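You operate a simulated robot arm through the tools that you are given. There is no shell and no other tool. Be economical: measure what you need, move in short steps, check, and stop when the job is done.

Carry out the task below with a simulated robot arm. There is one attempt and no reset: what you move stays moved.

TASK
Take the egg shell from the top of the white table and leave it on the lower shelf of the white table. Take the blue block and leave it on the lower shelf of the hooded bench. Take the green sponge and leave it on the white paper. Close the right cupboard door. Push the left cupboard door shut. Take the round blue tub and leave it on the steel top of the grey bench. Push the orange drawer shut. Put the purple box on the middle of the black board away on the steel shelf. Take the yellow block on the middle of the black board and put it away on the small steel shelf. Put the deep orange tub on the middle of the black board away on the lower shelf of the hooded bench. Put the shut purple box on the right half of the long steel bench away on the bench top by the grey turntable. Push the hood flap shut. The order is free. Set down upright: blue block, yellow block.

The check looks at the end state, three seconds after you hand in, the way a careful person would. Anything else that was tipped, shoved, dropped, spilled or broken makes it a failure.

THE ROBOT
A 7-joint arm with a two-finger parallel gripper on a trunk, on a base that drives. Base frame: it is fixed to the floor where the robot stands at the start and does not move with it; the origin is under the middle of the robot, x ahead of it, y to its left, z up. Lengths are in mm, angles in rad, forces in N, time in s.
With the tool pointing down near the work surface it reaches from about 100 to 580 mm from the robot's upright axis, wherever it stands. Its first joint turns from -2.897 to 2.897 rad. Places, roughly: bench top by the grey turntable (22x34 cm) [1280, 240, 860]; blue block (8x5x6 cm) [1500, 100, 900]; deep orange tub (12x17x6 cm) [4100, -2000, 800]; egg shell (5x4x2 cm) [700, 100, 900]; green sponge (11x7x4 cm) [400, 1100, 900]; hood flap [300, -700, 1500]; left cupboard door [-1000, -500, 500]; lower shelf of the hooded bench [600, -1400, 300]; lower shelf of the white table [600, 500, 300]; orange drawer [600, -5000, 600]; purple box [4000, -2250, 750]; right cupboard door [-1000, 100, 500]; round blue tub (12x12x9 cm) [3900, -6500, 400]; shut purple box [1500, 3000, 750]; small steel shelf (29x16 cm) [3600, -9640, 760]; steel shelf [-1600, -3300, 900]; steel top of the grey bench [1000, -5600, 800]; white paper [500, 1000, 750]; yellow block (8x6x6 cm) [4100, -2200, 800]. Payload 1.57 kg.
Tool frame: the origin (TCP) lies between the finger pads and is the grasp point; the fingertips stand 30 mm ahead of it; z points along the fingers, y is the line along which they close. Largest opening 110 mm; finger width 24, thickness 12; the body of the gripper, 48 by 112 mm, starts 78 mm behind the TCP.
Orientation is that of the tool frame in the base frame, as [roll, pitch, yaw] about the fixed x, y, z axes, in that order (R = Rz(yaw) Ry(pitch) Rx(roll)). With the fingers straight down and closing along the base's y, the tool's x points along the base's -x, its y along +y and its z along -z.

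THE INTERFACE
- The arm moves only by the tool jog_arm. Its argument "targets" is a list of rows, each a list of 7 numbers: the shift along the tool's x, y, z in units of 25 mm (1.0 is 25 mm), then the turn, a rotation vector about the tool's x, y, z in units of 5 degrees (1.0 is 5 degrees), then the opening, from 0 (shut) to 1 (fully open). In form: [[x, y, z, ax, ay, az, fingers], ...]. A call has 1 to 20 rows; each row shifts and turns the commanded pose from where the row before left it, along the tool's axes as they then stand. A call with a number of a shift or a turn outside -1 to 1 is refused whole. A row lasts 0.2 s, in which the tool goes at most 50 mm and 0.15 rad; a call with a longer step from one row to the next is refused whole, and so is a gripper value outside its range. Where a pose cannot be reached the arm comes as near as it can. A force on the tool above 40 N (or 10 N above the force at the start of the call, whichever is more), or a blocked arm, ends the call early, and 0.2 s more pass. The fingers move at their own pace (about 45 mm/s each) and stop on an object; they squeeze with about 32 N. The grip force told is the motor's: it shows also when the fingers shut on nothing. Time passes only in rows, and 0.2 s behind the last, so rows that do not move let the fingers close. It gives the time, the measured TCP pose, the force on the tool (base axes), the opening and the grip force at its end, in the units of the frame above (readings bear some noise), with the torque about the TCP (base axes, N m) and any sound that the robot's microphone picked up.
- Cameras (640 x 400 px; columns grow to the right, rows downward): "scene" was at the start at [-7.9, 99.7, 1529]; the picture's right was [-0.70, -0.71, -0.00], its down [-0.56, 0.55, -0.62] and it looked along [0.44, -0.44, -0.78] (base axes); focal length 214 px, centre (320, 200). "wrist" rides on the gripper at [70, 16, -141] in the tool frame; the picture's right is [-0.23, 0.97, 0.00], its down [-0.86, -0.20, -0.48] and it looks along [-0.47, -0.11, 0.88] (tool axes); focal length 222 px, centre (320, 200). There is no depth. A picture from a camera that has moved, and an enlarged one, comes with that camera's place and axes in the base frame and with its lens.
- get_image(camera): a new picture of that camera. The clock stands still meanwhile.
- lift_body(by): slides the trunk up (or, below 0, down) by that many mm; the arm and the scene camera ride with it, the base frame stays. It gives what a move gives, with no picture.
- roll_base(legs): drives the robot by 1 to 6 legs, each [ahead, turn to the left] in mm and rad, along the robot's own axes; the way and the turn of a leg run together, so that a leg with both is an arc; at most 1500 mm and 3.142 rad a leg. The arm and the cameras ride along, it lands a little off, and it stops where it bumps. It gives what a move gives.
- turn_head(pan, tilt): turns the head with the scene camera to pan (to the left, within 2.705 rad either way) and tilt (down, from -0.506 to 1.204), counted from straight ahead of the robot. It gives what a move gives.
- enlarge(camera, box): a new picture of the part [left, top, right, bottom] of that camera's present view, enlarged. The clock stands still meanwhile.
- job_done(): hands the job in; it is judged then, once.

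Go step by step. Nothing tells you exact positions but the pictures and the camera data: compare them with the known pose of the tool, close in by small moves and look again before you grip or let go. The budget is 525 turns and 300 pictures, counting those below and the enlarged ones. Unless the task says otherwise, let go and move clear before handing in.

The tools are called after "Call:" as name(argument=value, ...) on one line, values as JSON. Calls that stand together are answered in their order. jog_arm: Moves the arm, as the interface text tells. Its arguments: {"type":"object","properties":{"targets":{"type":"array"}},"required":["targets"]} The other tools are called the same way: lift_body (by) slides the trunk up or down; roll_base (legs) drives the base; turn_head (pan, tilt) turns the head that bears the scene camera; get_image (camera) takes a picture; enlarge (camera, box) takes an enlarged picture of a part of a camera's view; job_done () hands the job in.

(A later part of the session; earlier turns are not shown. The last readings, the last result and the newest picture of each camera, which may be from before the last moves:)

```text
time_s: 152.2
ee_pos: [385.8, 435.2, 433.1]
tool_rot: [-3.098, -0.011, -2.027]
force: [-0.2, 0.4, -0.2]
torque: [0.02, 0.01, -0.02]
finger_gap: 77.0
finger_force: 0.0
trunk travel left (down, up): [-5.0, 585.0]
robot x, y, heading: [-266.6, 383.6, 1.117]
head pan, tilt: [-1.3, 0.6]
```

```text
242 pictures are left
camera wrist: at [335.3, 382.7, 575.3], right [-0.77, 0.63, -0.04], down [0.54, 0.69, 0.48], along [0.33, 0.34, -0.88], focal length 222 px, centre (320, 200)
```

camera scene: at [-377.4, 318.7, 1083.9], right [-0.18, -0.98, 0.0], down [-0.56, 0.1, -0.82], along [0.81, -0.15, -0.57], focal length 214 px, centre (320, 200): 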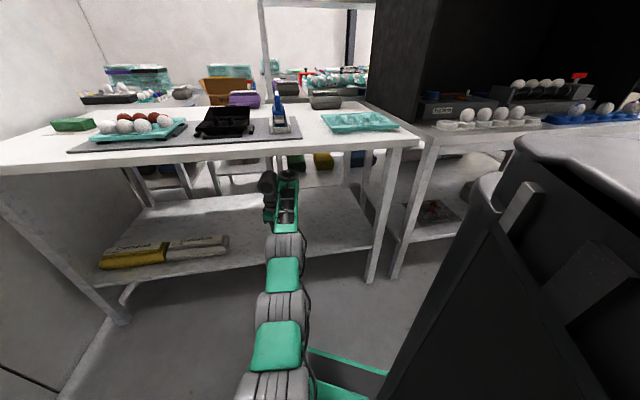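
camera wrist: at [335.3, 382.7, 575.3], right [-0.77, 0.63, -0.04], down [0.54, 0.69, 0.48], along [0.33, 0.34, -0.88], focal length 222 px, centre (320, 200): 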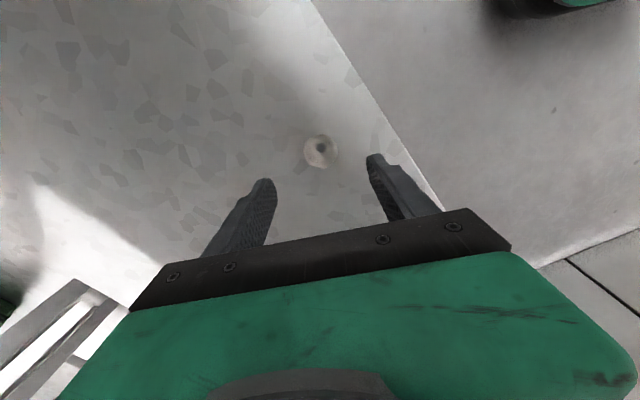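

The egg shell rests on the lower shelf. I swing the arm back out from under the table and look at the cupboard doors.

Call:
roll_base(legs=[[0, 1.3]])

Call:
turn_head(pan=1.1, tilt=0.5)

Call:
get_image(camera="scene")

```text
time_s: 155.8
ee_pos: [-142.0, 1027.7, 434.2]
tool_rot: [-3.099, -0.011, -0.727]
force: [0.1, -0.8, -0.4]
torque: [-0.01, -0.01, 0.01]
finger_gap: 77.0
finger_force: 0.1
trunk travel left (down, up): [-5.0, 585.0]
robot x, y, heading: [-266.0, 382.5, 2.417]
head pan, tilt: [-1.3, 0.6]
```

```text
time_s: 158.0
ee_pos: [-143.6, 1028.4, 435.0]
tool_rot: [-3.098, -0.011, -0.727]
force: [0.5, -0.7, -0.8]
torque: [0.01, 0.03, 0.01]
finger_gap: 77.0
finger_force: 0.1
trunk travel left (down, up): [-5.0, 585.0]
robot x, y, heading: [-262.3, 386.7, 2.417]
head pan, tilt: [1.1, 0.499]
```

```text
241 pictures are left
camera scene: at [-410.8, 194.3, 1093.0], right [-0.37, 0.93, 0.0], down [0.45, 0.18, -0.88], along [-0.82, -0.32, -0.48], focal length 214 px, centre (320, 200)
```

scene: 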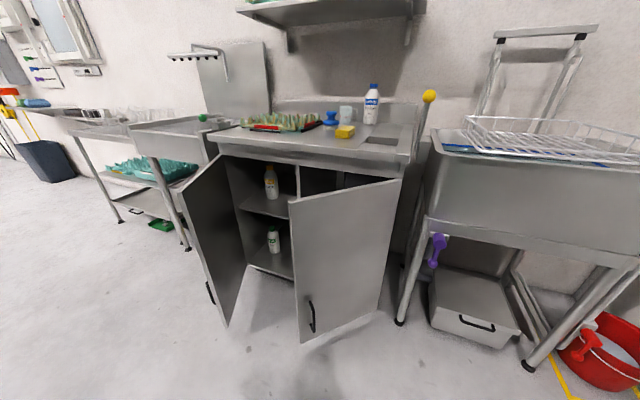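

Right door: hinge near (-1120, 245), tip near (-881, -57), about 38° open; left door: hinge near (-1106, -557), tip near (-800, -427), about 67° open. I'll bring the arm straight ahead of the robot and push by driving.

Call:
jog_arm(targets=[[-0.85, 0.51, 0, 0, 0, -0.437, 0], [-0.85, 0.51, 0, 0, 0, -0.437, 0], [-0.85, 0.51, 0, 0, 0, -0.437, 0], [-0.85, 0.51, 0, 0, 0, -0.437, 0], [-0.85, 0.51, 0, 0, 0, -0.437, 0], [-0.85, 0.51, 0, 0, 0, -0.437, 0], [-0.85, 0.51, 0, 0, 0, -0.437, 0], [-0.85, 0.51, 0, 0, 0, -0.437, 0], [-0.85, 0.51, 0, 0, 0, -0.437, 0], [-0.85, 0.51, 0, 0, 0, -0.437, 0], [-0.85, 0.51, 0, 0, 0, -0.437, 0], [-0.85, 0.51, 0, 0, 0, -0.437, 0], [-0.85, 0.51, 0, 0, 0, -0.437, 0], [-0.85, 0.51, 0, 0, 0, -0.437, 0]])

Call:
jog_arm(targets=[[-0.85, 0.51, 0, 0, 0, -0.437, 0], [-0.85, 0.51, 0, 0, 0, -0.437, 0], [-0.85, 0.51, 0, 0, 0, -0.437, 0], [-0.85, 0.51, 0, 0, 0, -0.437, 0], [-0.85, 0.51, 0, 0, 0, -0.437, 0], [-0.85, 0.51, 0, 0, 0, -0.437, 0], [-0.85, 0.51, 0, 0, 0, -0.437, 0], [-0.85, 0.51, 0, 0, 0, -0.437, 0], [-0.85, 0.51, 0, 0, 0, -0.437, 0], [-0.85, 0.51, 0, 0, 0, -0.437, 0], [-0.85, 0.51, 0, 0, 0, -0.437, 0], [-0.85, 0.51, 0, 0, 0, -0.437, 0], [-0.85, 0.51, 0, 0, 0, -0.437, 0]])

```text
time_s: 161.0
ee_pos: [-486.0, 1022.2, 423.0]
tool_rot: [-3.115, -0.033, -0.189]
force: [-0.4, -0.3, 0.4]
torque: [0.01, 0.0, 0.02]
finger_gap: 0.0
finger_force: 21.5
out of reach, approached as far as the arm can: row 3, 6, 9, 12
trunk travel left (down, up): [-5.0, 585.0]
robot x, y, heading: [-266.5, 382.8, 2.416]
head pan, tilt: [1.1, 0.499]
```

```text
time_s: 163.8
ee_pos: [-755.7, 854.3, 408.9]
tool_rot: [-3.131, -0.044, 0.308]
force: [-0.1, -0.3, 0.9]
torque: [-0.02, 0.01, 0.01]
finger_gap: 0.1
finger_force: 21.0
out of reach, approached as far as the arm can: row 1, 5, 9
trunk travel left (down, up): [-5.0, 585.0]
robot x, y, heading: [-266.1, 384.3, 2.413]
head pan, tilt: [1.1, 0.499]
```

Call:
roll_base(legs=[[0, -0.51], [-400, 0], [0, 1.24]])

Call:
turn_head(pan=0.0, tilt=0.6)

Call:
get_image(camera="scene")

```text
time_s: 170.8
ee_pos: [-809.7, 21.1, 409.1]
tool_rot: [-3.131, -0.043, 1.048]
force: [-0.7, 0.2, 0.4]
torque: [-0.02, 0.03, 0.0]
finger_gap: 0.1
finger_force: 21.6
trunk travel left (down, up): [-5.0, 585.0]
robot x, y, heading: [-132.6, 5.9, -3.122]
head pan, tilt: [1.1, 0.499]
```

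```text
time_s: 172.1
ee_pos: [-810.7, 22.2, 409.2]
tool_rot: [-3.132, -0.044, 1.047]
force: [-1.1, -0.2, -0.4]
torque: [-0.01, -0.04, 0.01]
finger_gap: 0.0
finger_force: 21.8
trunk travel left (down, up): [-5.0, 585.0]
robot x, y, heading: [-133.2, 5.8, -3.129]
head pan, tilt: [0.0, 0.6]
```

```text
240 pictures are left
camera scene: at [-160.3, -152.0, 1083.9], right [-0.02, 1.0, 0.0], down [0.56, 0.01, -0.83], along [-0.82, -0.01, -0.56], focal length 214 px, centre (320, 200)
```

scene: 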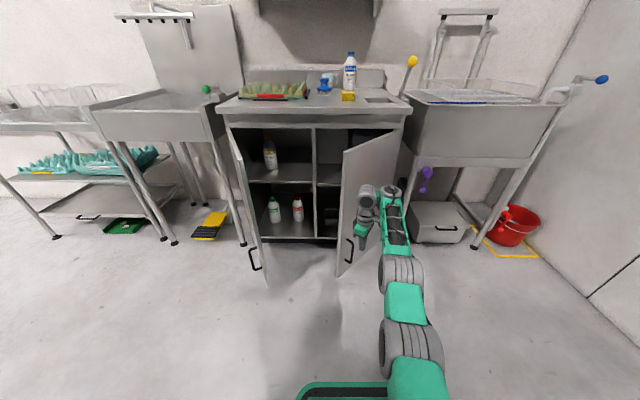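

Positions agree. I drive straight ahead to push the right door.

Call:
roll_base(legs=[[220, 0]])

Call:
get_image(camera="scene")

```text
time_s: 173.8
ee_pos: [-1030.9, 19.9, 409.4]
tool_rot: [-3.131, -0.044, 1.046]
force: [0.3, -0.6, -0.2]
torque: [0.0, -0.01, 0.0]
finger_gap: 0.0
finger_force: 21.3
trunk travel left (down, up): [-5.0, 585.0]
robot x, y, heading: [-354.8, 3.5, -3.129]
head pan, tilt: [0.0, 0.6]
```

```text
239 pictures are left
camera scene: at [-380.6, -155.1, 1083.9], right [-0.01, 1.0, 0.0], down [0.56, 0.01, -0.83], along [-0.82, -0.01, -0.56], focal length 214 px, centre (320, 200)
```

scene: 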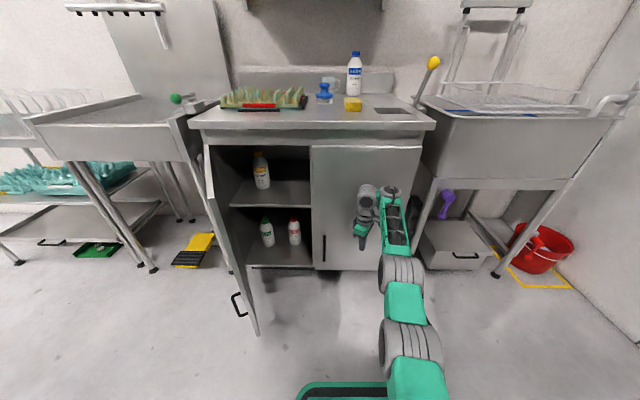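

Nearly shut. I nudge a bit more until it seats.

Call:
roll_base(legs=[[30, 0]])

Call:
enlarge(camera="scene", box=[180, 90, 460, 290])

```text
time_s: 174.7
ee_pos: [-1061.7, 18.2, 409.0]
tool_rot: [-3.132, -0.046, 1.047]
force: [-0.9, 0.8, 1.3]
torque: [0.0, 0.01, -0.02]
finger_gap: 0.0
finger_force: 21.7
trunk travel left (down, up): [-5.0, 585.0]
robot x, y, heading: [-385.6, 3.0, -3.128]
head pan, tilt: [0.0, 0.6]
```

```text
2.00 times, centred on (320, 190) of scene
camera zoom: at [-411.1, -155.5, 1083.9], right [-0.01, 1.0, 0.0], down [0.56, 0.01, -0.83], along [-0.82, -0.01, -0.56], focal length 429 px, centre (320, 220)
```

zoom: 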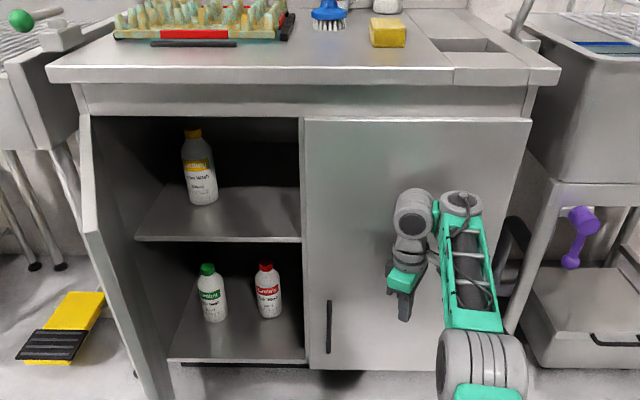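

Call:
roll_base(legs=[[25, 0]])

Call:
enlarge(camera="scene", box=[180, 90, 460, 290])

```text
time_s: 175.4
ee_pos: [-1067.6, 20.9, 410.4]
tool_rot: [-3.13, -0.051, 1.058]
force: [28.4, -0.1, 7.3]
torque: [0.04, 4.0, 0.01]
finger_gap: 0.0
finger_force: 21.2
trunk travel left (down, up): [-5.0, 585.0]
robot x, y, heading: [-392.4, 1.3, -3.126]
head pan, tilt: [0.0, 0.6]
stopped in leg 1: the force on the tool passed its limit at 161 N (the readings are from after the stop); the commanded pose is now the measured one
```

```text
2.00 times, centred on (320, 190) of scene
camera zoom: at [-417.9, -155.7, 1084.0], right [-0.01, 1.0, 0.0], down [0.56, 0.01, -0.83], along [-0.83, -0.01, -0.56], focal length 429 px, centre (320, 220)
```

zoom: 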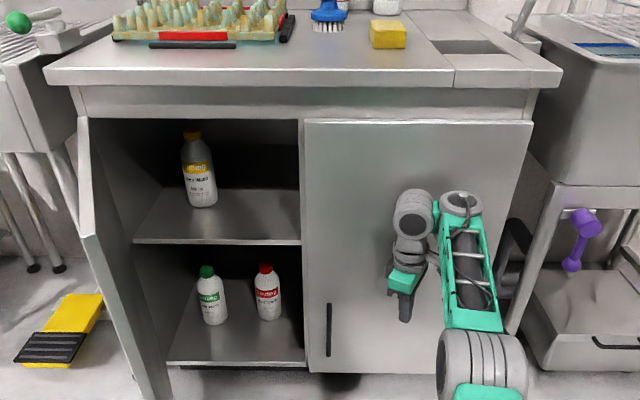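

Right door is shut against its stop. I back off, shorten the arm and raise it, then drive round to the outer side of the left door.

Call:
roll_base(legs=[[-250, 0]])

Call:
jog_arm(targets=[[0, 0, -1, 0, 0, 0, 0], [0, 0, -1, 0, 0, 0, 0], [0.5, 0.86, -1, 0, 0, 0, 0], [0.5, 0.86, -1, 0, 0, 0, 0], [0.5, 0.86, -1, 0, 0, 0, 0], [0.5, 0.86, -1, 0, 0, 0, 0], [0.5, 0.86, -1, 0, 0, 0, 0], [0.5, 0.86, -1, 0, 0, 0, 0], [0.5, 0.86, 0, 0, 0, 0, 0], [0.5, 0.86, 0, 0, 0, 0, 0]])

Call:
roll_base(legs=[[0, -1.55], [-640, 0], [0, 1.55]])

Call:
get_image(camera="scene")

```text
time_s: 177.3
ee_pos: [-818.4, 23.7, 407.8]
tool_rot: [-3.133, -0.05, 1.053]
force: [0.1, 0.8, -0.4]
torque: [0.04, -0.03, 0.01]
finger_gap: 0.1
finger_force: 21.2
trunk travel left (down, up): [-5.0, 585.0]
robot x, y, heading: [-141.0, 4.8, -3.129]
head pan, tilt: [0.0, 0.6]
```

```text
time_s: 179.5
ee_pos: [-676.6, 16.6, 654.0]
tool_rot: [-3.14, -0.053, 1.055]
force: [-0.5, 0.1, 0.1]
torque: [-0.02, 0.0, 0.01]
finger_gap: 0.0
finger_force: 20.9
out of reach, approached as far as the arm can: row 3, 4, 5, 6, 9, 10
trunk travel left (down, up): [-5.0, 585.0]
robot x, y, heading: [-138.7, 5.2, -3.131]
head pan, tilt: [0.0, 0.6]
```

```text
time_s: 190.6
ee_pos: [-658.7, -625.4, 654.4]
tool_rot: [-3.138, -0.051, 1.051]
force: [-1.4, 0.6, 0.2]
torque: [0.0, 0.01, 0.04]
finger_gap: 0.2
finger_force: 21.0
trunk travel left (down, up): [-5.0, 585.0]
robot x, y, heading: [-121.4, -640.4, -3.134]
head pan, tilt: [0.0, 0.6]
```

```text
236 pictures are left
camera scene: at [-152.7, -795.6, 1083.9], right [-0.01, 1.0, 0.0], down [0.56, 0.01, -0.83], along [-0.83, -0.01, -0.56], focal length 214 px, centre (320, 200)
```

scene: 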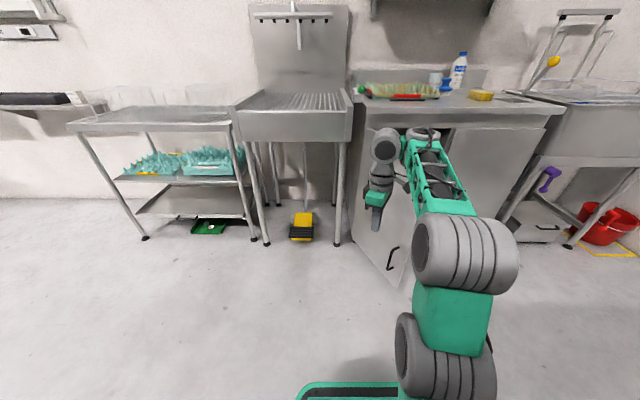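

I drive ahead beside the left door's outer face, then turn right to swing it.

Call:
roll_base(legs=[[290, 0], [0, -0.42]])

Call:
get_image(camera="scene")

```text
time_s: 193.9
ee_pos: [-897.9, -413.3, 654.2]
tool_rot: [-3.138, -0.053, 0.635]
force: [0.5, -0.7, -0.4]
torque: [-0.04, -0.04, 0.0]
finger_gap: 0.3
finger_force: 21.3
trunk travel left (down, up): [-5.0, 585.0]
robot x, y, heading: [-415.7, -638.7, 2.736]
head pan, tilt: [0.0, 0.6]
```

```text
235 pictures are left
camera scene: at [-503.9, -774.6, 1083.9], right [0.4, 0.92, 0.0], down [0.52, -0.22, -0.83], along [-0.76, 0.33, -0.56], focal length 214 px, centre (320, 200)
```

scene: 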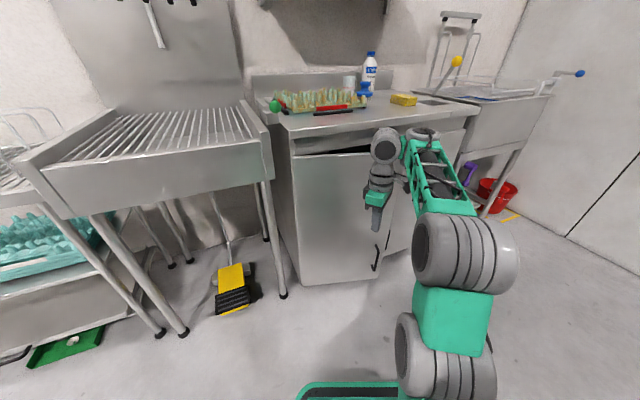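

Working. I drive ahead to continue closing.

Call:
roll_base(legs=[[130, 0]])

Call:
roll_base(legs=[[60, 0]])

Call:
get_image(camera="scene")

```text
time_s: 195.2
ee_pos: [-1015.8, -359.8, 654.1]
tool_rot: [-3.137, -0.052, 0.633]
force: [0.7, 0.7, -0.3]
torque: [0.02, 0.04, -0.01]
finger_gap: 0.1
finger_force: 20.8
trunk travel left (down, up): [-5.0, 585.0]
robot x, y, heading: [-535.6, -591.2, 2.732]
head pan, tilt: [0.0, 0.6]
```

```text
time_s: 196.2
ee_pos: [-1062.6, -338.9, 654.2]
tool_rot: [-3.138, -0.055, 0.647]
force: [-0.2, -0.2, -0.1]
torque: [0.02, -0.02, 0.01]
finger_gap: 0.0
finger_force: 21.4
trunk travel left (down, up): [-5.0, 585.0]
robot x, y, heading: [-586.0, -568.4, 2.731]
head pan, tilt: [0.0, 0.6]
stopped in leg 1: the robot was blocked; the commanded pose is now the measured one
```

```text
234 pictures are left
camera scene: at [-672.1, -701.6, 1084.1], right [0.4, 0.92, 0.0], down [0.52, -0.23, -0.83], along [-0.76, 0.33, -0.56], focal length 214 px, centre (320, 200)
```

scene: 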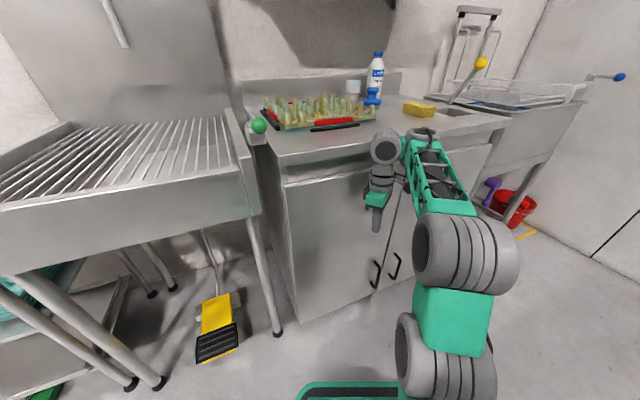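

Both doors look shut. I back off and verify.

Call:
roll_base(legs=[[-350, 0]])

Call:
enlarge(camera="scene", box=[200, 60, 480, 260])

```text
time_s: 198.5
ee_pos: [-742.2, -478.6, 654.0]
tool_rot: [-3.142, -0.056, 0.642]
force: [0.3, -0.5, 0.4]
torque: [0.03, -0.02, -0.04]
finger_gap: 0.0
finger_force: 21.6
trunk travel left (down, up): [-5.0, 585.0]
robot x, y, heading: [-262.8, -706.7, 2.727]
head pan, tilt: [0.0, 0.6]
```

```text
2.00 times, centred on (340, 160) of scene
camera zoom: at [-352.6, -841.0, 1083.9], right [0.4, 0.92, 0.0], down [0.52, -0.23, -0.83], along [-0.76, 0.33, -0.56], focal length 429 px, centre (280, 280)
```

zoom: 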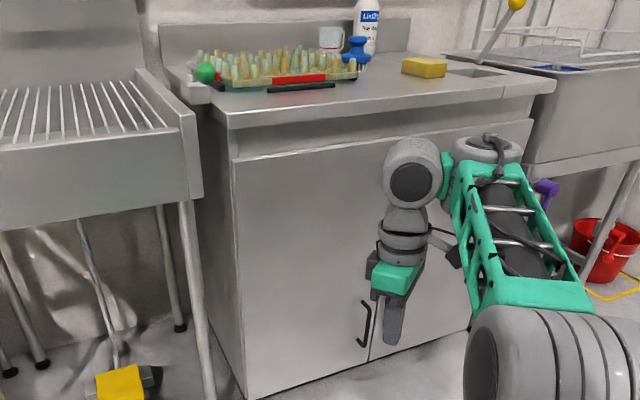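

Both doors are shut. Now the hood flap: I raise the trunk and look toward it.

Call:
lift_body(by=580)

Call:
turn_head(pan=-2.6, tilt=0.2)

Call:
get_image(camera="scene")

```text
refused: 580 is not a number from -400 to 400
```

```text
time_s: 200.8
ee_pos: [-742.8, -478.1, 654.1]
tool_rot: [3.142, -0.055, 0.644]
force: [0.3, 0.0, -0.4]
torque: [-0.02, 0.02, 0.02]
finger_gap: 0.0
finger_force: 21.0
trunk travel left (down, up): [-5.0, 585.0]
robot x, y, heading: [-261.5, -709.0, 2.729]
head pan, tilt: [-2.601, 0.201]
```

```text
232 pictures are left
camera scene: at [-179.2, -864.3, 1120.7], right [0.13, -0.99, 0.0], down [-0.2, -0.03, -0.98], along [0.97, 0.13, -0.2], focal length 214 px, centre (320, 200)
```

scene: 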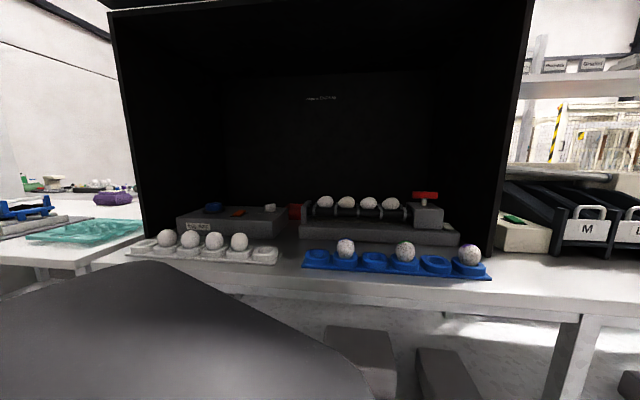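

Call:
lift_body(by=400)

Call:
get_image(camera="scene")

Call:
lift_body(by=180)

Call:
turn_head(pan=-2.6, tilt=0.45)

Call:
get_image(camera="scene")

```text
time_s: 204.6
ee_pos: [-743.1, -479.8, 1052.8]
tool_rot: [-3.141, -0.056, 0.643]
force: [0.5, 0.3, -1.1]
torque: [-0.01, -0.01, 0.0]
finger_gap: 0.0
finger_force: 21.3
trunk travel left (down, up): [-405.0, 185.0]
robot x, y, heading: [-262.5, -708.5, 2.734]
head pan, tilt: [-2.601, 0.201]
```

```text
231 pictures are left
camera scene: at [-179.2, -864.4, 1520.7], right [0.13, -0.99, 0.0], down [-0.2, -0.03, -0.98], along [0.97, 0.13, -0.2], focal length 214 px, centre (320, 200)
```

scene: 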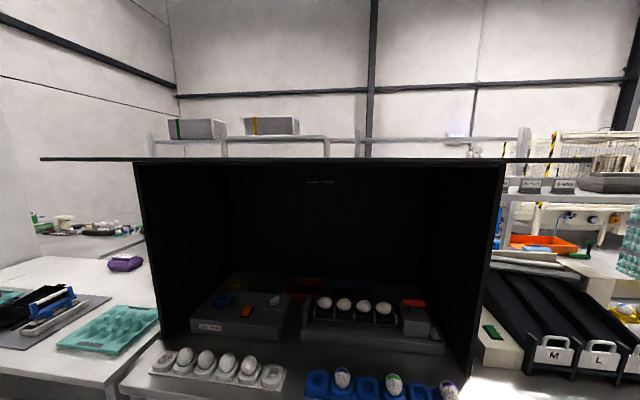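

```text
time_s: 206.6
ee_pos: [-742.3, -478.7, 1233.5]
tool_rot: [3.14, -0.057, 0.642]
force: [-0.5, 0.5, 0.2]
torque: [-0.02, 0.01, 0.0]
finger_gap: 0.0
finger_force: 21.2
trunk travel left (down, up): [-585.0, 5.0]
robot x, y, heading: [-259.5, -708.3, 2.729]
head pan, tilt: [-2.601, 0.201]
```

```text
time_s: 207.4
ee_pos: [-742.8, -478.7, 1233.8]
tool_rot: [3.14, -0.058, 0.642]
force: [-0.4, -0.2, -0.1]
torque: [0.0, 0.01, 0.0]
finger_gap: 0.1
finger_force: 21.6
trunk travel left (down, up): [-585.0, 5.0]
robot x, y, heading: [-263.3, -707.7, 2.73]
head pan, tilt: [-2.601, 0.45]
```

```text
230 pictures are left
camera scene: at [-180.5, -864.5, 1677.6], right [0.13, -0.99, 0.0], down [-0.43, -0.06, -0.9], along [0.89, 0.12, -0.43], focal length 214 px, centre (320, 200)
```

scene: 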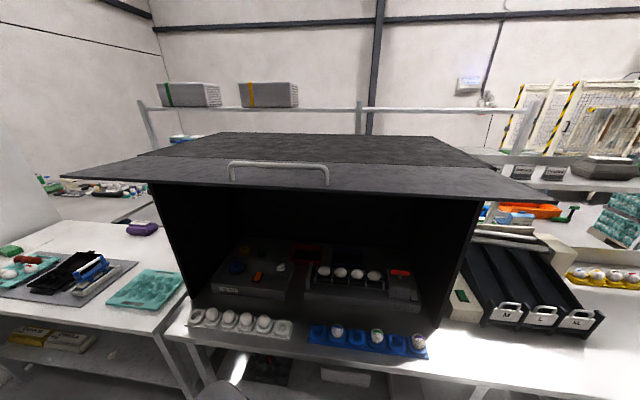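

The flap is horizontal at z≈1520, front edge x≈215, hinge x≈434, spanning y -242 to -1253, with a handle at y≈-630…-830. I'll raise the closed fist above it, turn to face it and press its front edge down.

Call:
jog_arm(targets=[[0.46, 0.88, -1, 0, 0, 0, 0], [0.46, 0.88, -1, 0, 0, 0, 0], [0.46, 0.88, -1, 0, 0, 0, 0], [0.46, 0.88, -1, 0, 0, 0, 0], [0, 0, -1, 0, 0, 0, 0], [0, 0, -1, 0, 0, 0, 0], [0, 0, -1, 0, 0, 0, 0], [0, 0, -1, 0, 0, 0, 0], [0, 0, -1, 0, 0, 0, 0], [0, 0, -1, 0, 0, 0, 0], [0, 0, -1, 0, 0, 0, 0], [0, 0, -1, 0, 0, 0, 0], [0, 0, -1, 0, 0, 0, 0], [0, 0, -1, 0, 0, 0, 0]])

```text
time_s: 210.4
ee_pos: [-659.5, -529.7, 1428.6]
tool_rot: [-3.142, -0.056, 0.642]
force: [-0.7, 0.4, 0.5]
torque: [-0.01, -0.02, -0.02]
finger_gap: 0.0
finger_force: 21.0
out of reach, approached as far as the arm can: row 8, 9, 10, 11, 12, 13, 14
trunk travel left (down, up): [-585.0, 5.0]
robot x, y, heading: [-264.4, -708.1, 2.728]
head pan, tilt: [-2.601, 0.45]
```

Vertical tool tops out at z≈1430. I tilt the tool outward instead, so the fingers can come over the flap.

Call:
jog_arm(targets=[[-0.28, -0.53, 0, 0.88, -0.46, 0, 0], [-0.28, -0.53, 0, 0.88, -0.46, 0, 0], [-0.28, -0.53, 0, 0.88, -0.46, 0, 0], [-0.28, -0.53, 0, 0.88, -0.46, 0, 0], [-0.28, -0.53, 0.2, 0.88, -0.46, 0, 0], [-0.28, -0.53, 0.2, 0.88, -0.46, 0, 0], [-0.28, -0.53, 0.3, 0.88, -0.46, 0, 0], [-0.28, -0.53, 0.3, 0.88, -0.46, 0, 0], [-0.28, -0.53, 0.3, 0.88, -0.46, 0, 0], [-0.28, -0.53, 0.3, 0.88, -0.46, 0, 0], [-0.28, -0.53, 0.3, 0.88, -0.46, 0, 0], [-0.28, -0.53, 0.3, 0.88, -0.46, 0, 0], [-0.28, -0.53, 0.3, 0.88, -0.46, 0, 0], [-0.28, -0.53, 0.3, 0.88, -0.46, 0, 0]])

Call:
turn_head(pan=0, tilt=0.1)

Call:
get_image(camera="scene")

```text
time_s: 213.4
ee_pos: [-856.1, -409.0, 1601.9]
tool_rot: [-2.008, 0.397, 0.94]
force: [-0.3, -0.5, -1.2]
torque: [-0.03, -0.02, 0.02]
finger_gap: 0.0
finger_force: 21.3
out of reach, approached as far as the arm can: row 9, 10, 11, 13, 14
trunk travel left (down, up): [-585.0, 5.0]
robot x, y, heading: [-259.4, -709.0, 2.728]
head pan, tilt: [-2.601, 0.45]
```

```text
time_s: 215.7
ee_pos: [-854.5, -409.9, 1601.9]
tool_rot: [-2.007, 0.398, 0.94]
force: [-0.7, -0.2, -1.0]
torque: [0.03, 0.0, -0.02]
finger_gap: 0.2
finger_force: 20.8
trunk travel left (down, up): [-585.0, 5.0]
robot x, y, heading: [-259.3, -711.4, 2.729]
head pan, tilt: [0.0, 0.099]
```

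```text
229 pictures are left
camera scene: at [-355.9, -839.5, 1710.1], right [0.4, 0.92, 0.0], down [0.09, -0.04, -0.99], along [-0.91, 0.4, -0.1], focal length 214 px, centre (320, 200)
```

scene: 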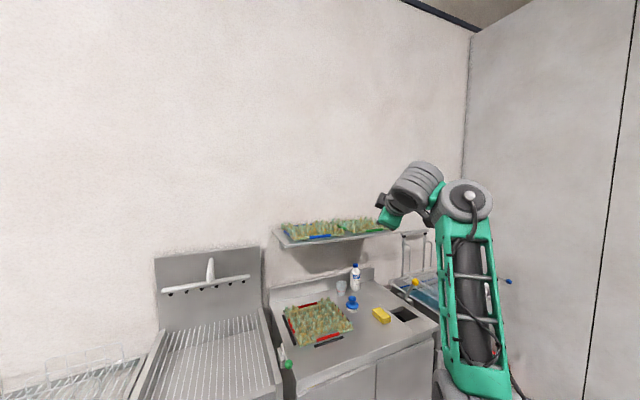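

The fist now points outward at z≈1600, above flap height. I move away from the bench and turn to bring it over the flap's front edge near y≈-480.

Call:
roll_base(legs=[[165, 0], [0, -2.43]])

Call:
get_image(camera="scene")

```text
time_s: 222.9
ee_pos: [227.0, -475.8, 1602.1]
tool_rot: [-2.007, 0.399, -1.48]
force: [-0.4, -1.4, 0.4]
torque: [0.01, 0.02, 0.02]
finger_gap: 0.2
finger_force: 21.7
trunk travel left (down, up): [-585.0, 5.0]
robot x, y, heading: [-414.4, -642.5, 0.306]
head pan, tilt: [0.0, 0.099]
```

```text
228 pictures are left
camera scene: at [-432.7, -487.6, 1710.1], right [0.31, -0.95, 0.0], down [-0.09, -0.03, -1.0], along [0.95, 0.3, -0.1], focal length 214 px, centre (320, 200)
```

scene: 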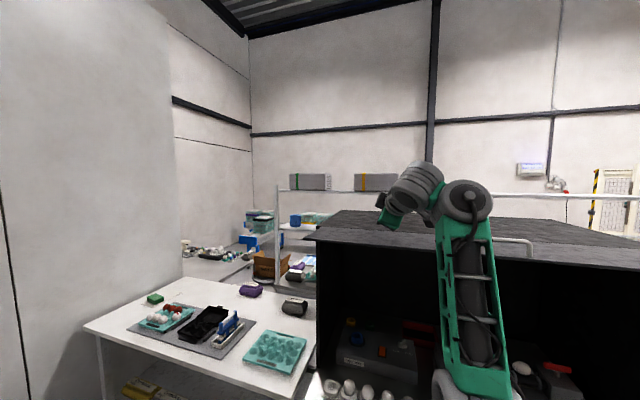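

Fingers are over the flap. I edge forward and lower the trunk to press on it.

Call:
roll_base(legs=[[30, 0]])

Call:
lift_body(by=-65)

Call:
lift_body(by=-40)

Call:
get_image(camera="scene")

```text
time_s: 223.7
ee_pos: [257.0, -466.5, 1600.4]
tool_rot: [-2.008, 0.397, -1.479]
force: [-0.3, 0.0, 0.0]
torque: [-0.01, -0.01, 0.0]
finger_gap: 0.2
finger_force: 20.5
trunk travel left (down, up): [-585.0, 5.0]
robot x, y, heading: [-387.6, -632.5, 0.31]
head pan, tilt: [0.0, 0.099]
```

```text
time_s: 224.8
ee_pos: [256.3, -466.2, 1535.4]
tool_rot: [-2.008, 0.397, -1.48]
force: [0.5, -0.3, -0.9]
torque: [0.02, -0.03, -0.02]
finger_gap: 0.0
finger_force: 21.1
trunk travel left (down, up): [-520.0, 70.0]
robot x, y, heading: [-384.8, -633.3, 0.315]
head pan, tilt: [0.0, 0.099]
```

```text
time_s: 225.6
ee_pos: [256.5, -466.6, 1495.3]
tool_rot: [-2.009, 0.397, -1.48]
force: [0.0, -0.8, -0.8]
torque: [0.01, 0.02, 0.0]
finger_gap: 0.1
finger_force: 21.5
trunk travel left (down, up): [-480.0, 110.0]
robot x, y, heading: [-386.4, -633.9, 0.315]
head pan, tilt: [0.0, 0.099]
```

```text
227 pictures are left
camera scene: at [-404.2, -478.3, 1605.0], right [0.31, -0.95, 0.0], down [-0.09, -0.03, -1.0], along [0.95, 0.3, -0.1], focal length 214 px, centre (320, 200)
```

scene: 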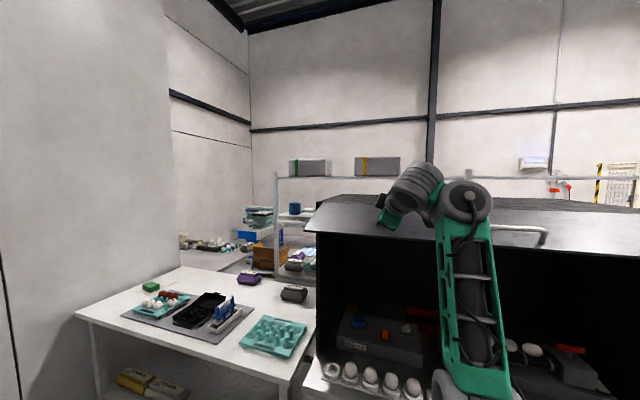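

The flap is tilting down. I continue.

Call:
lift_body(by=-80)

Call:
get_image(camera="scene")

```text
time_s: 226.8
ee_pos: [256.9, -465.9, 1415.0]
tool_rot: [-2.008, 0.398, -1.481]
force: [0.1, -0.8, -0.1]
torque: [-0.01, 0.01, 0.01]
finger_gap: 0.0
finger_force: 21.1
trunk travel left (down, up): [-400.0, 190.0]
robot x, y, heading: [-386.0, -632.7, 0.311]
head pan, tilt: [0.0, 0.099]
```

```text
226 pictures are left
camera scene: at [-404.2, -478.3, 1525.0], right [0.31, -0.95, 0.0], down [-0.09, -0.03, -1.0], along [0.95, 0.3, -0.1], focal length 214 px, centre (320, 200)
```

scene: 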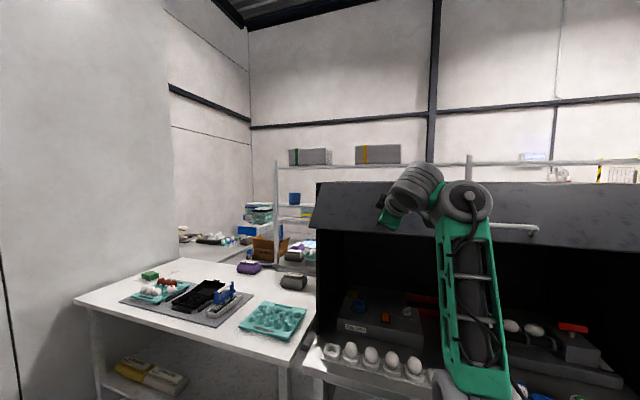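

Call:
roll_base(legs=[[120, 0]])

Call:
get_image(camera="scene")

```text
time_s: 228.0
ee_pos: [373.1, -427.6, 1415.6]
tool_rot: [-2.009, 0.398, -1.479]
force: [0.7, 0.4, -0.8]
torque: [-0.01, -0.03, -0.01]
finger_gap: 0.3
finger_force: 21.2
trunk travel left (down, up): [-400.0, 190.0]
robot x, y, heading: [-270.2, -596.0, 0.313]
head pan, tilt: [0.0, 0.099]
```

```text
225 pictures are left
camera scene: at [-288.2, -441.0, 1525.1], right [0.31, -0.95, 0.0], down [-0.09, -0.03, -0.99], along [0.95, 0.31, -0.1], focal length 214 px, centre (320, 200)
```

scene: 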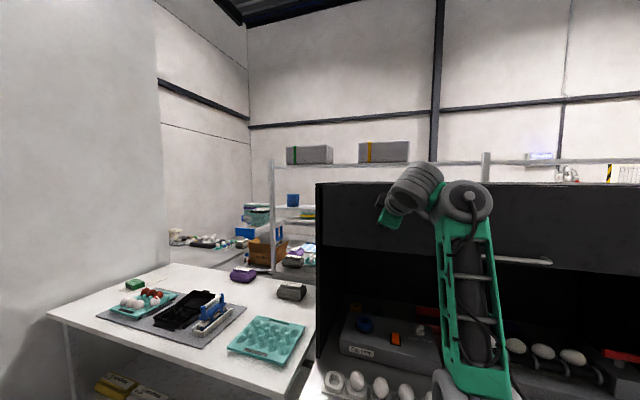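

Call:
roll_base(legs=[[50, 0]])

Call:
get_image(camera="scene")

```text
time_s: 228.8
ee_pos: [375.8, -426.1, 1418.7]
tool_rot: [-2.006, 0.383, -1.48]
force: [-26.2, -4.6, -10.8]
torque: [0.05, 0.55, -0.31]
finger_gap: 0.0
finger_force: 21.1
trunk travel left (down, up): [-400.0, 190.0]
robot x, y, heading: [-256.9, -596.9, 0.312]
head pan, tilt: [0.0, 0.099]
stopped in leg 1: the force on the tool passed its limit at 92 N (the readings are from after the stop); the commanded pose is now the measured one
```

```text
224 pictures are left
camera scene: at [-282.6, -438.5, 1525.2], right [0.31, -0.95, 0.0], down [-0.09, -0.03, -1.0], along [0.95, 0.31, -0.1], focal length 214 px, centre (320, 200)
```

scene: 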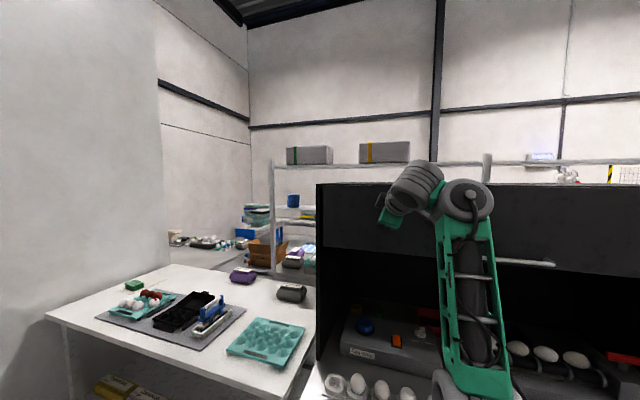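

Flap is against its stop. I back away and verify, and survey the next area (blue block bench, the way round).

Call:
roll_base(legs=[[-250, 0]])

Call:
turn_head(pan=-0.6, tilt=0.1)

Call:
get_image(camera="scene")

```text
time_s: 230.6
ee_pos: [140.1, -503.5, 1417.5]
tool_rot: [-2.008, 0.388, -1.484]
force: [-0.2, -0.4, -0.2]
torque: [0.01, 0.03, -0.03]
finger_gap: 0.0
finger_force: 21.0
trunk travel left (down, up): [-400.0, 190.0]
robot x, y, heading: [-498.2, -666.0, 0.314]
head pan, tilt: [0.0, 0.099]
```

```text
time_s: 231.6
ee_pos: [140.7, -503.4, 1417.6]
tool_rot: [-2.008, 0.387, -1.484]
force: [-0.7, -0.7, 0.9]
torque: [-0.01, 0.02, -0.02]
finger_gap: 0.1
finger_force: 21.3
trunk travel left (down, up): [-400.0, 190.0]
robot x, y, heading: [-495.4, -669.3, 0.316]
head pan, tilt: [-0.6, 0.099]
```

```text
223 pictures are left
camera scene: at [-516.3, -569.2, 1525.1], right [-0.28, -0.96, 0.0], down [-0.1, 0.03, -1.0], along [0.95, -0.28, -0.1], focal length 214 px, centre (320, 200)
```

scene: 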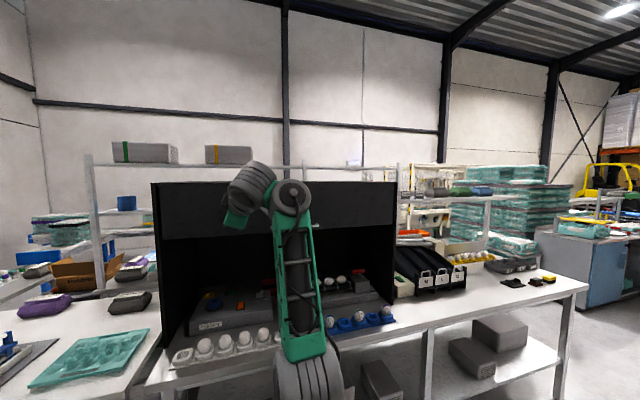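

The flap stays shut. I fold the arm back to a vertical tool for travelling.

Call:
jog_arm(targets=[[0.28, 0.53, -0.3, -0.88, 0.46, 0, 0], [0.28, 0.53, -0.3, -0.88, 0.46, 0, 0], [0.28, 0.53, -0.3, -0.88, 0.46, 0, 0], [0.28, 0.53, -0.3, -0.88, 0.46, 0, 0], [0.28, 0.53, -0.3, -0.88, 0.46, 0, 0], [0.28, 0.53, -0.3, -0.88, 0.46, 0, 0], [0.28, 0.53, -0.3, -0.88, 0.46, 0, 0], [0.28, 0.53, -0.2, -0.88, 0.46, 0, 0], [0.28, 0.53, -0.2, -0.88, 0.46, 0, 0], [0.28, 0.53, 0, -0.88, 0.46, 0, 0], [0.28, 0.53, 0, -0.88, 0.46, 0, 0], [0.28, 0.53, 0, -0.88, 0.46, 0, 0], [0.28, 0.53, 0, -0.88, 0.46, 0, 0], [0, 0, 0, -0.46, 0.23, 0, 0]])

Call:
roll_base(legs=[[0, -1.75], [1500, 0]])

Call:
turn_head(pan=0.6, tilt=0.3)

Call:
get_image(camera="scene")

```text
time_s: 234.6
ee_pos: [-67.3, -563.4, 1249.8]
tool_rot: [-3.12, -0.05, -1.768]
force: [-0.2, -0.5, 1.0]
torque: [-0.04, 0.01, -0.01]
finger_gap: 0.2
finger_force: 21.1
out of reach, approached as far as the arm can: row 8, 9, 10, 11, 13, 14
trunk travel left (down, up): [-400.0, 190.0]
robot x, y, heading: [-501.1, -671.9, 0.311]
head pan, tilt: [-0.6, 0.099]
```

```text
time_s: 246.3
ee_pos: [-288.1, -2602.6, 1250.3]
tool_rot: [-3.12, -0.049, 2.759]
force: [-0.3, 0.4, -1.0]
torque: [0.01, 0.02, 0.03]
finger_gap: 0.0
finger_force: 21.1
trunk travel left (down, up): [-400.0, 190.0]
robot x, y, heading: [-312.8, -2155.2, -1.439]
head pan, tilt: [-0.6, 0.099]
```

```text
time_s: 247.7
ee_pos: [-288.8, -2601.7, 1250.3]
tool_rot: [-3.122, -0.049, 2.759]
force: [-0.1, 0.0, 0.2]
torque: [-0.01, 0.03, 0.02]
finger_gap: 0.0
finger_force: 21.3
trunk travel left (down, up): [-400.0, 190.0]
robot x, y, heading: [-314.0, -2157.4, -1.446]
head pan, tilt: [0.6, 0.3]
```

```text
222 pictures are left
camera scene: at [-107.3, -2150.8, 1506.4], right [-0.75, -0.66, 0.0], down [-0.2, 0.22, -0.96], along [0.63, -0.71, -0.3], focal length 214 px, centre (320, 200)
```

scene: 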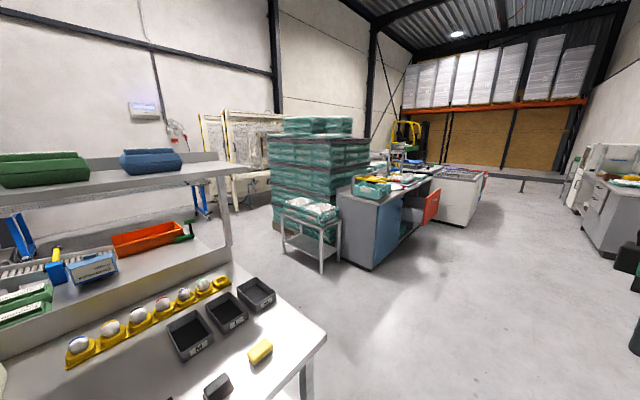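

The aisle opens beyond the bench end (y≈-2560). I drive on and turn to look along +x toward the black board.

Call:
roll_base(legs=[[850, 0.0], [0, 1.446]])

Call:
turn_head(pan=0.1, tilt=0.25)

Call:
get_image(camera="scene")

```text
time_s: 255.7
ee_pos: [239.1, -3018.1, 1249.5]
tool_rot: [-3.122, -0.049, -2.065]
force: [-0.5, -0.4, -0.1]
torque: [0.0, -0.01, 0.03]
finger_gap: 0.1
finger_force: 21.2
trunk travel left (down, up): [-400.0, 190.0]
robot x, y, heading: [-202.5, -2993.8, 0.014]
head pan, tilt: [0.6, 0.3]
```

```text
time_s: 256.7
ee_pos: [238.3, -3018.2, 1249.3]
tool_rot: [-3.12, -0.05, -2.065]
force: [0.3, -0.7, -0.2]
torque: [0.02, 0.0, 0.04]
finger_gap: 0.0
finger_force: 21.8
trunk travel left (down, up): [-400.0, 190.0]
robot x, y, heading: [-206.8, -2993.5, 0.014]
head pan, tilt: [0.099, 0.25]
```

```text
221 pictures are left
camera scene: at [-175.9, -2831.0, 1511.1], right [0.11, -0.99, 0.0], down [-0.25, -0.03, -0.97], along [0.96, 0.11, -0.25], focal length 214 px, centre (320, 200)
```

scene: 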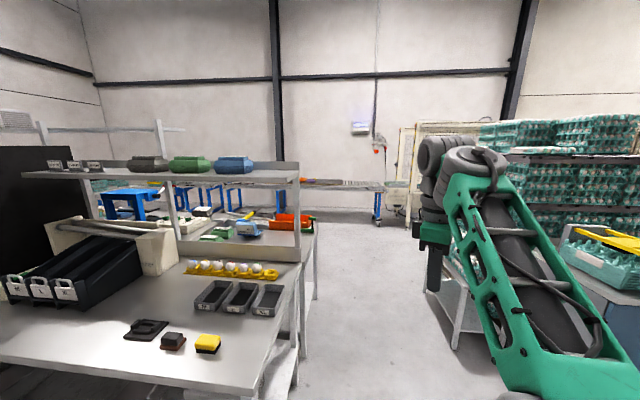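

Call:
roll_base(legs=[[1500, 0.0], [1400, 0.0]])

Call:
turn_head(pan=0.5, tilt=0.4)

Call:
get_image(camera="scene")

Call:
turn_head(pan=1.9, tilt=0.3)

Call:
get_image(camera="scene")

```text
time_s: 270.6
ee_pos: [3127.9, -2949.3, 1249.0]
tool_rot: [-3.12, -0.048, -2.053]
force: [-0.3, -0.3, -0.6]
torque: [-0.03, 0.0, 0.0]
finger_gap: 0.2
finger_force: 20.7
trunk travel left (down, up): [-400.0, 190.0]
robot x, y, heading: [2685.8, -2927.9, 0.029]
head pan, tilt: [0.099, 0.25]
```

```text
time_s: 271.5
ee_pos: [3128.2, -2950.0, 1249.8]
tool_rot: [-3.121, -0.046, -2.054]
force: [0.3, -0.3, 0.8]
torque: [-0.01, 0.03, 0.03]
finger_gap: 0.0
finger_force: 21.1
trunk travel left (down, up): [-400.0, 190.0]
robot x, y, heading: [2683.7, -2929.2, 0.025]
head pan, tilt: [0.499, 0.4]
```

```text
220 pictures are left
camera scene: at [2699.3, -2731.6, 1497.2], right [0.5, -0.87, 0.0], down [-0.34, -0.19, -0.92], along [0.8, 0.46, -0.39], focal length 214 px, centre (320, 200)
```

scene: 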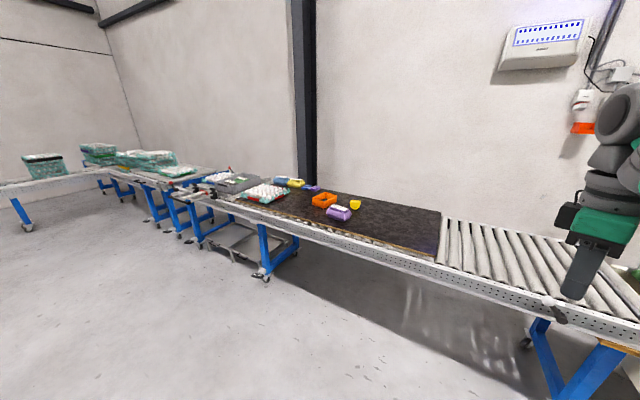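

```text
time_s: 273.0
ee_pos: [3128.6, -2949.3, 1249.6]
tool_rot: [-3.12, -0.047, -2.055]
force: [0.1, -1.3, 0.9]
torque: [0.01, 0.04, 0.02]
finger_gap: 0.0
finger_force: 21.4
trunk travel left (down, up): [-400.0, 190.0]
robot x, y, heading: [2683.2, -2930.7, 0.024]
head pan, tilt: [1.901, 0.3]
```

```text
219 pictures are left
camera scene: at [2586.7, -2690.3, 1506.4], right [0.94, 0.35, 0.0], down [0.1, -0.28, -0.96], along [-0.33, 0.9, -0.3], focal length 214 px, centre (320, 200)
```

scene: 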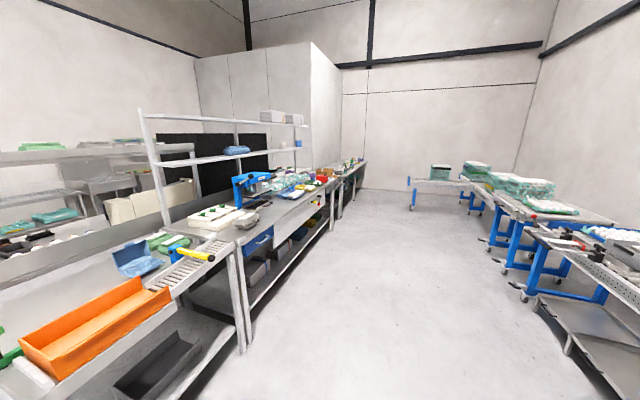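

The three items lie on the black board on the conveyor (purple ≈(4040,-2120), orange ≈(4200,-1900), yellow ≈(4260,-2170)); the conveyor's front edge is near x 3730. I drive up to it facing +x.

Call:
roll_base(legs=[[0, 0.83], [1120, 0], [0, -0.855]])

Call:
turn_head(pan=0.3, tilt=0.7)

Call:
get_image(camera="scene")

Call:
get_image(camera="wrist")

```text
time_s: 283.1
ee_pos: [3868.9, -2119.6, 1250.0]
tool_rot: [-3.121, -0.048, -2.082]
force: [-0.2, 0.9, 0.2]
torque: [0.01, -0.02, 0.04]
finger_gap: 0.0
finger_force: 21.2
trunk travel left (down, up): [-400.0, 190.0]
robot x, y, heading: [3427.7, -2087.7, -0.0]
head pan, tilt: [1.901, 0.3]
```

```text
time_s: 284.8
ee_pos: [3868.4, -2119.7, 1248.9]
tool_rot: [-3.12, -0.048, -2.084]
force: [0.1, -0.4, -0.2]
torque: [0.02, 0.0, 0.02]
finger_gap: 0.1
finger_force: 21.2
trunk travel left (down, up): [-400.0, 190.0]
robot x, y, heading: [3424.8, -2084.5, -0.001]
head pan, tilt: [0.3, 0.7]
```

```text
218 pictures are left
camera scene: at [3446.0, -1908.7, 1470.3], right [0.29, -0.96, 0.0], down [-0.62, -0.19, -0.77], along [0.73, 0.23, -0.64], focal length 214 px, centre (320, 200)
```

scene: 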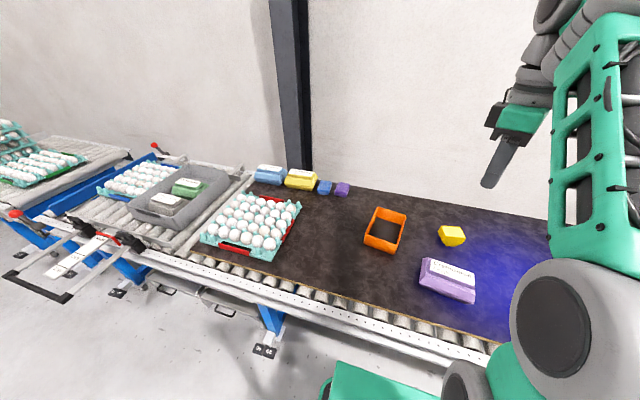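

```text
217 pictures are left
camera wrist: at [3820.6, -2165.2, 1393.7], right [-0.74, 0.67, -0.03], down [0.59, 0.67, 0.44], along [0.32, 0.31, -0.9], focal length 222 px, centre (320, 200)
```

wrist: 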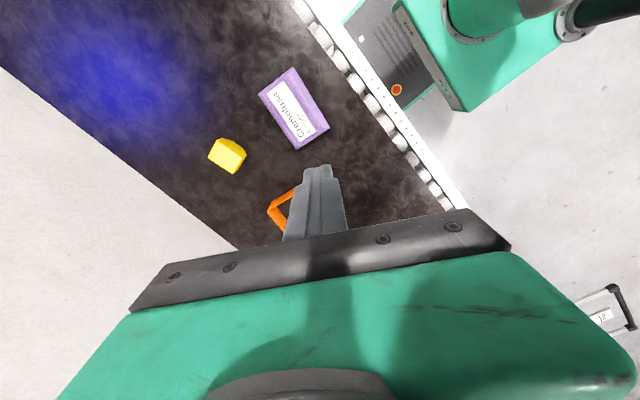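

I nudge forward, align the gripper to close along x, and hover over the orange tub's near wall to look.

Call:
roll_base(legs=[[22, 0]])

Call:
jog_arm(targets=[[0, 0, 0, 0, 0, -1, 0.5], [0, 0, 0, 0, 0, -1, 0.5], [0, 0, 0, 0, 0, -1, 0.5], [0, 0, 0, 0, 0, -1, 0.5], [0, 0, 0, 0, 0, -1, 0.5], [0, 0, 0, 0, 0, -0.9, 0.5], [-1, -0.4, 1, 0, 0, 0, 0.5], [-1, -0.4, 1, 0, 0, 0, 0.5], [-1, -0.4, 1, 0, 0, 0, 0.5], [-1, -0.4, 1, 0, 0, 0, 0.5], [-1, -0.4, 1, 0, 0, 0, 0.5], [0, -0.4, 1, 0, 0, 0, 0.5], [0, 0, 1, 0, 0, 0, 0.5]])

Call:
get_image(camera="wrist")

Call:
get_image(camera="scene")

```text
time_s: 285.6
ee_pos: [3892.7, -2119.0, 1250.1]
tool_rot: [-3.123, -0.049, -2.083]
force: [0.1, -0.4, -0.2]
torque: [-0.02, 0.01, 0.01]
finger_gap: 0.0
finger_force: 20.9
trunk travel left (down, up): [-400.0, 190.0]
robot x, y, heading: [3444.4, -2084.4, 0.001]
head pan, tilt: [0.3, 0.7]
```

```text
time_s: 288.4
ee_pos: [3949.6, -2003.2, 1068.6]
tool_rot: [3.136, -0.051, -1.565]
force: [1.5, -0.5, -0.8]
torque: [-0.01, -0.02, 0.03]
finger_gap: 54.8
finger_force: 0.1
trunk travel left (down, up): [-400.0, 190.0]
robot x, y, heading: [3445.4, -2085.1, -0.001]
head pan, tilt: [0.3, 0.7]
```

```text
216 pictures are left
camera wrist: at [3933.6, -2066.3, 1212.7], right [-0.97, 0.22, -0.01], down [0.2, 0.88, 0.43], along [0.1, 0.42, -0.9], focal length 222 px, centre (320, 200)
```

wrist: 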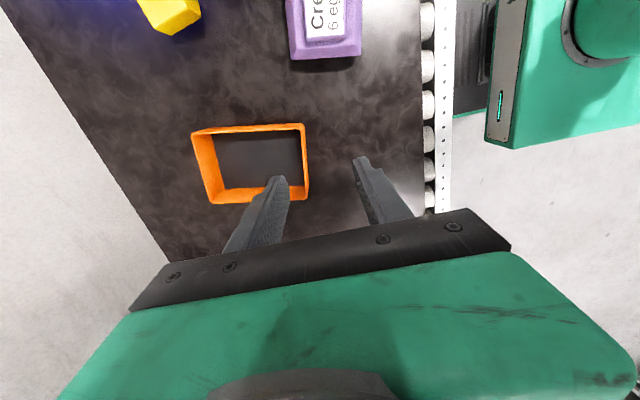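

```text
215 pictures are left
camera scene: at [3468.3, -1908.8, 1470.3], right [0.29, -0.96, 0.0], down [-0.62, -0.19, -0.76], along [0.73, 0.22, -0.64], focal length 214 px, centre (320, 200)
```

scene: 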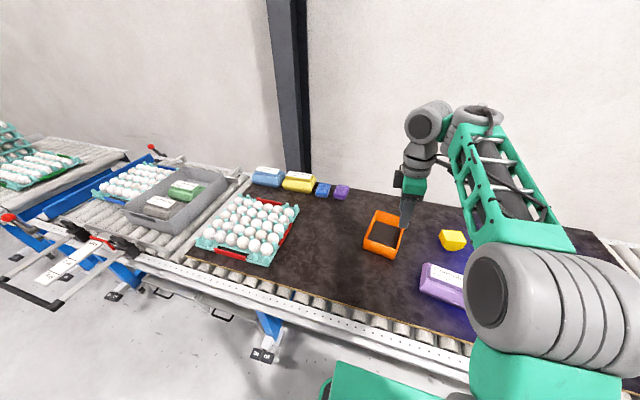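

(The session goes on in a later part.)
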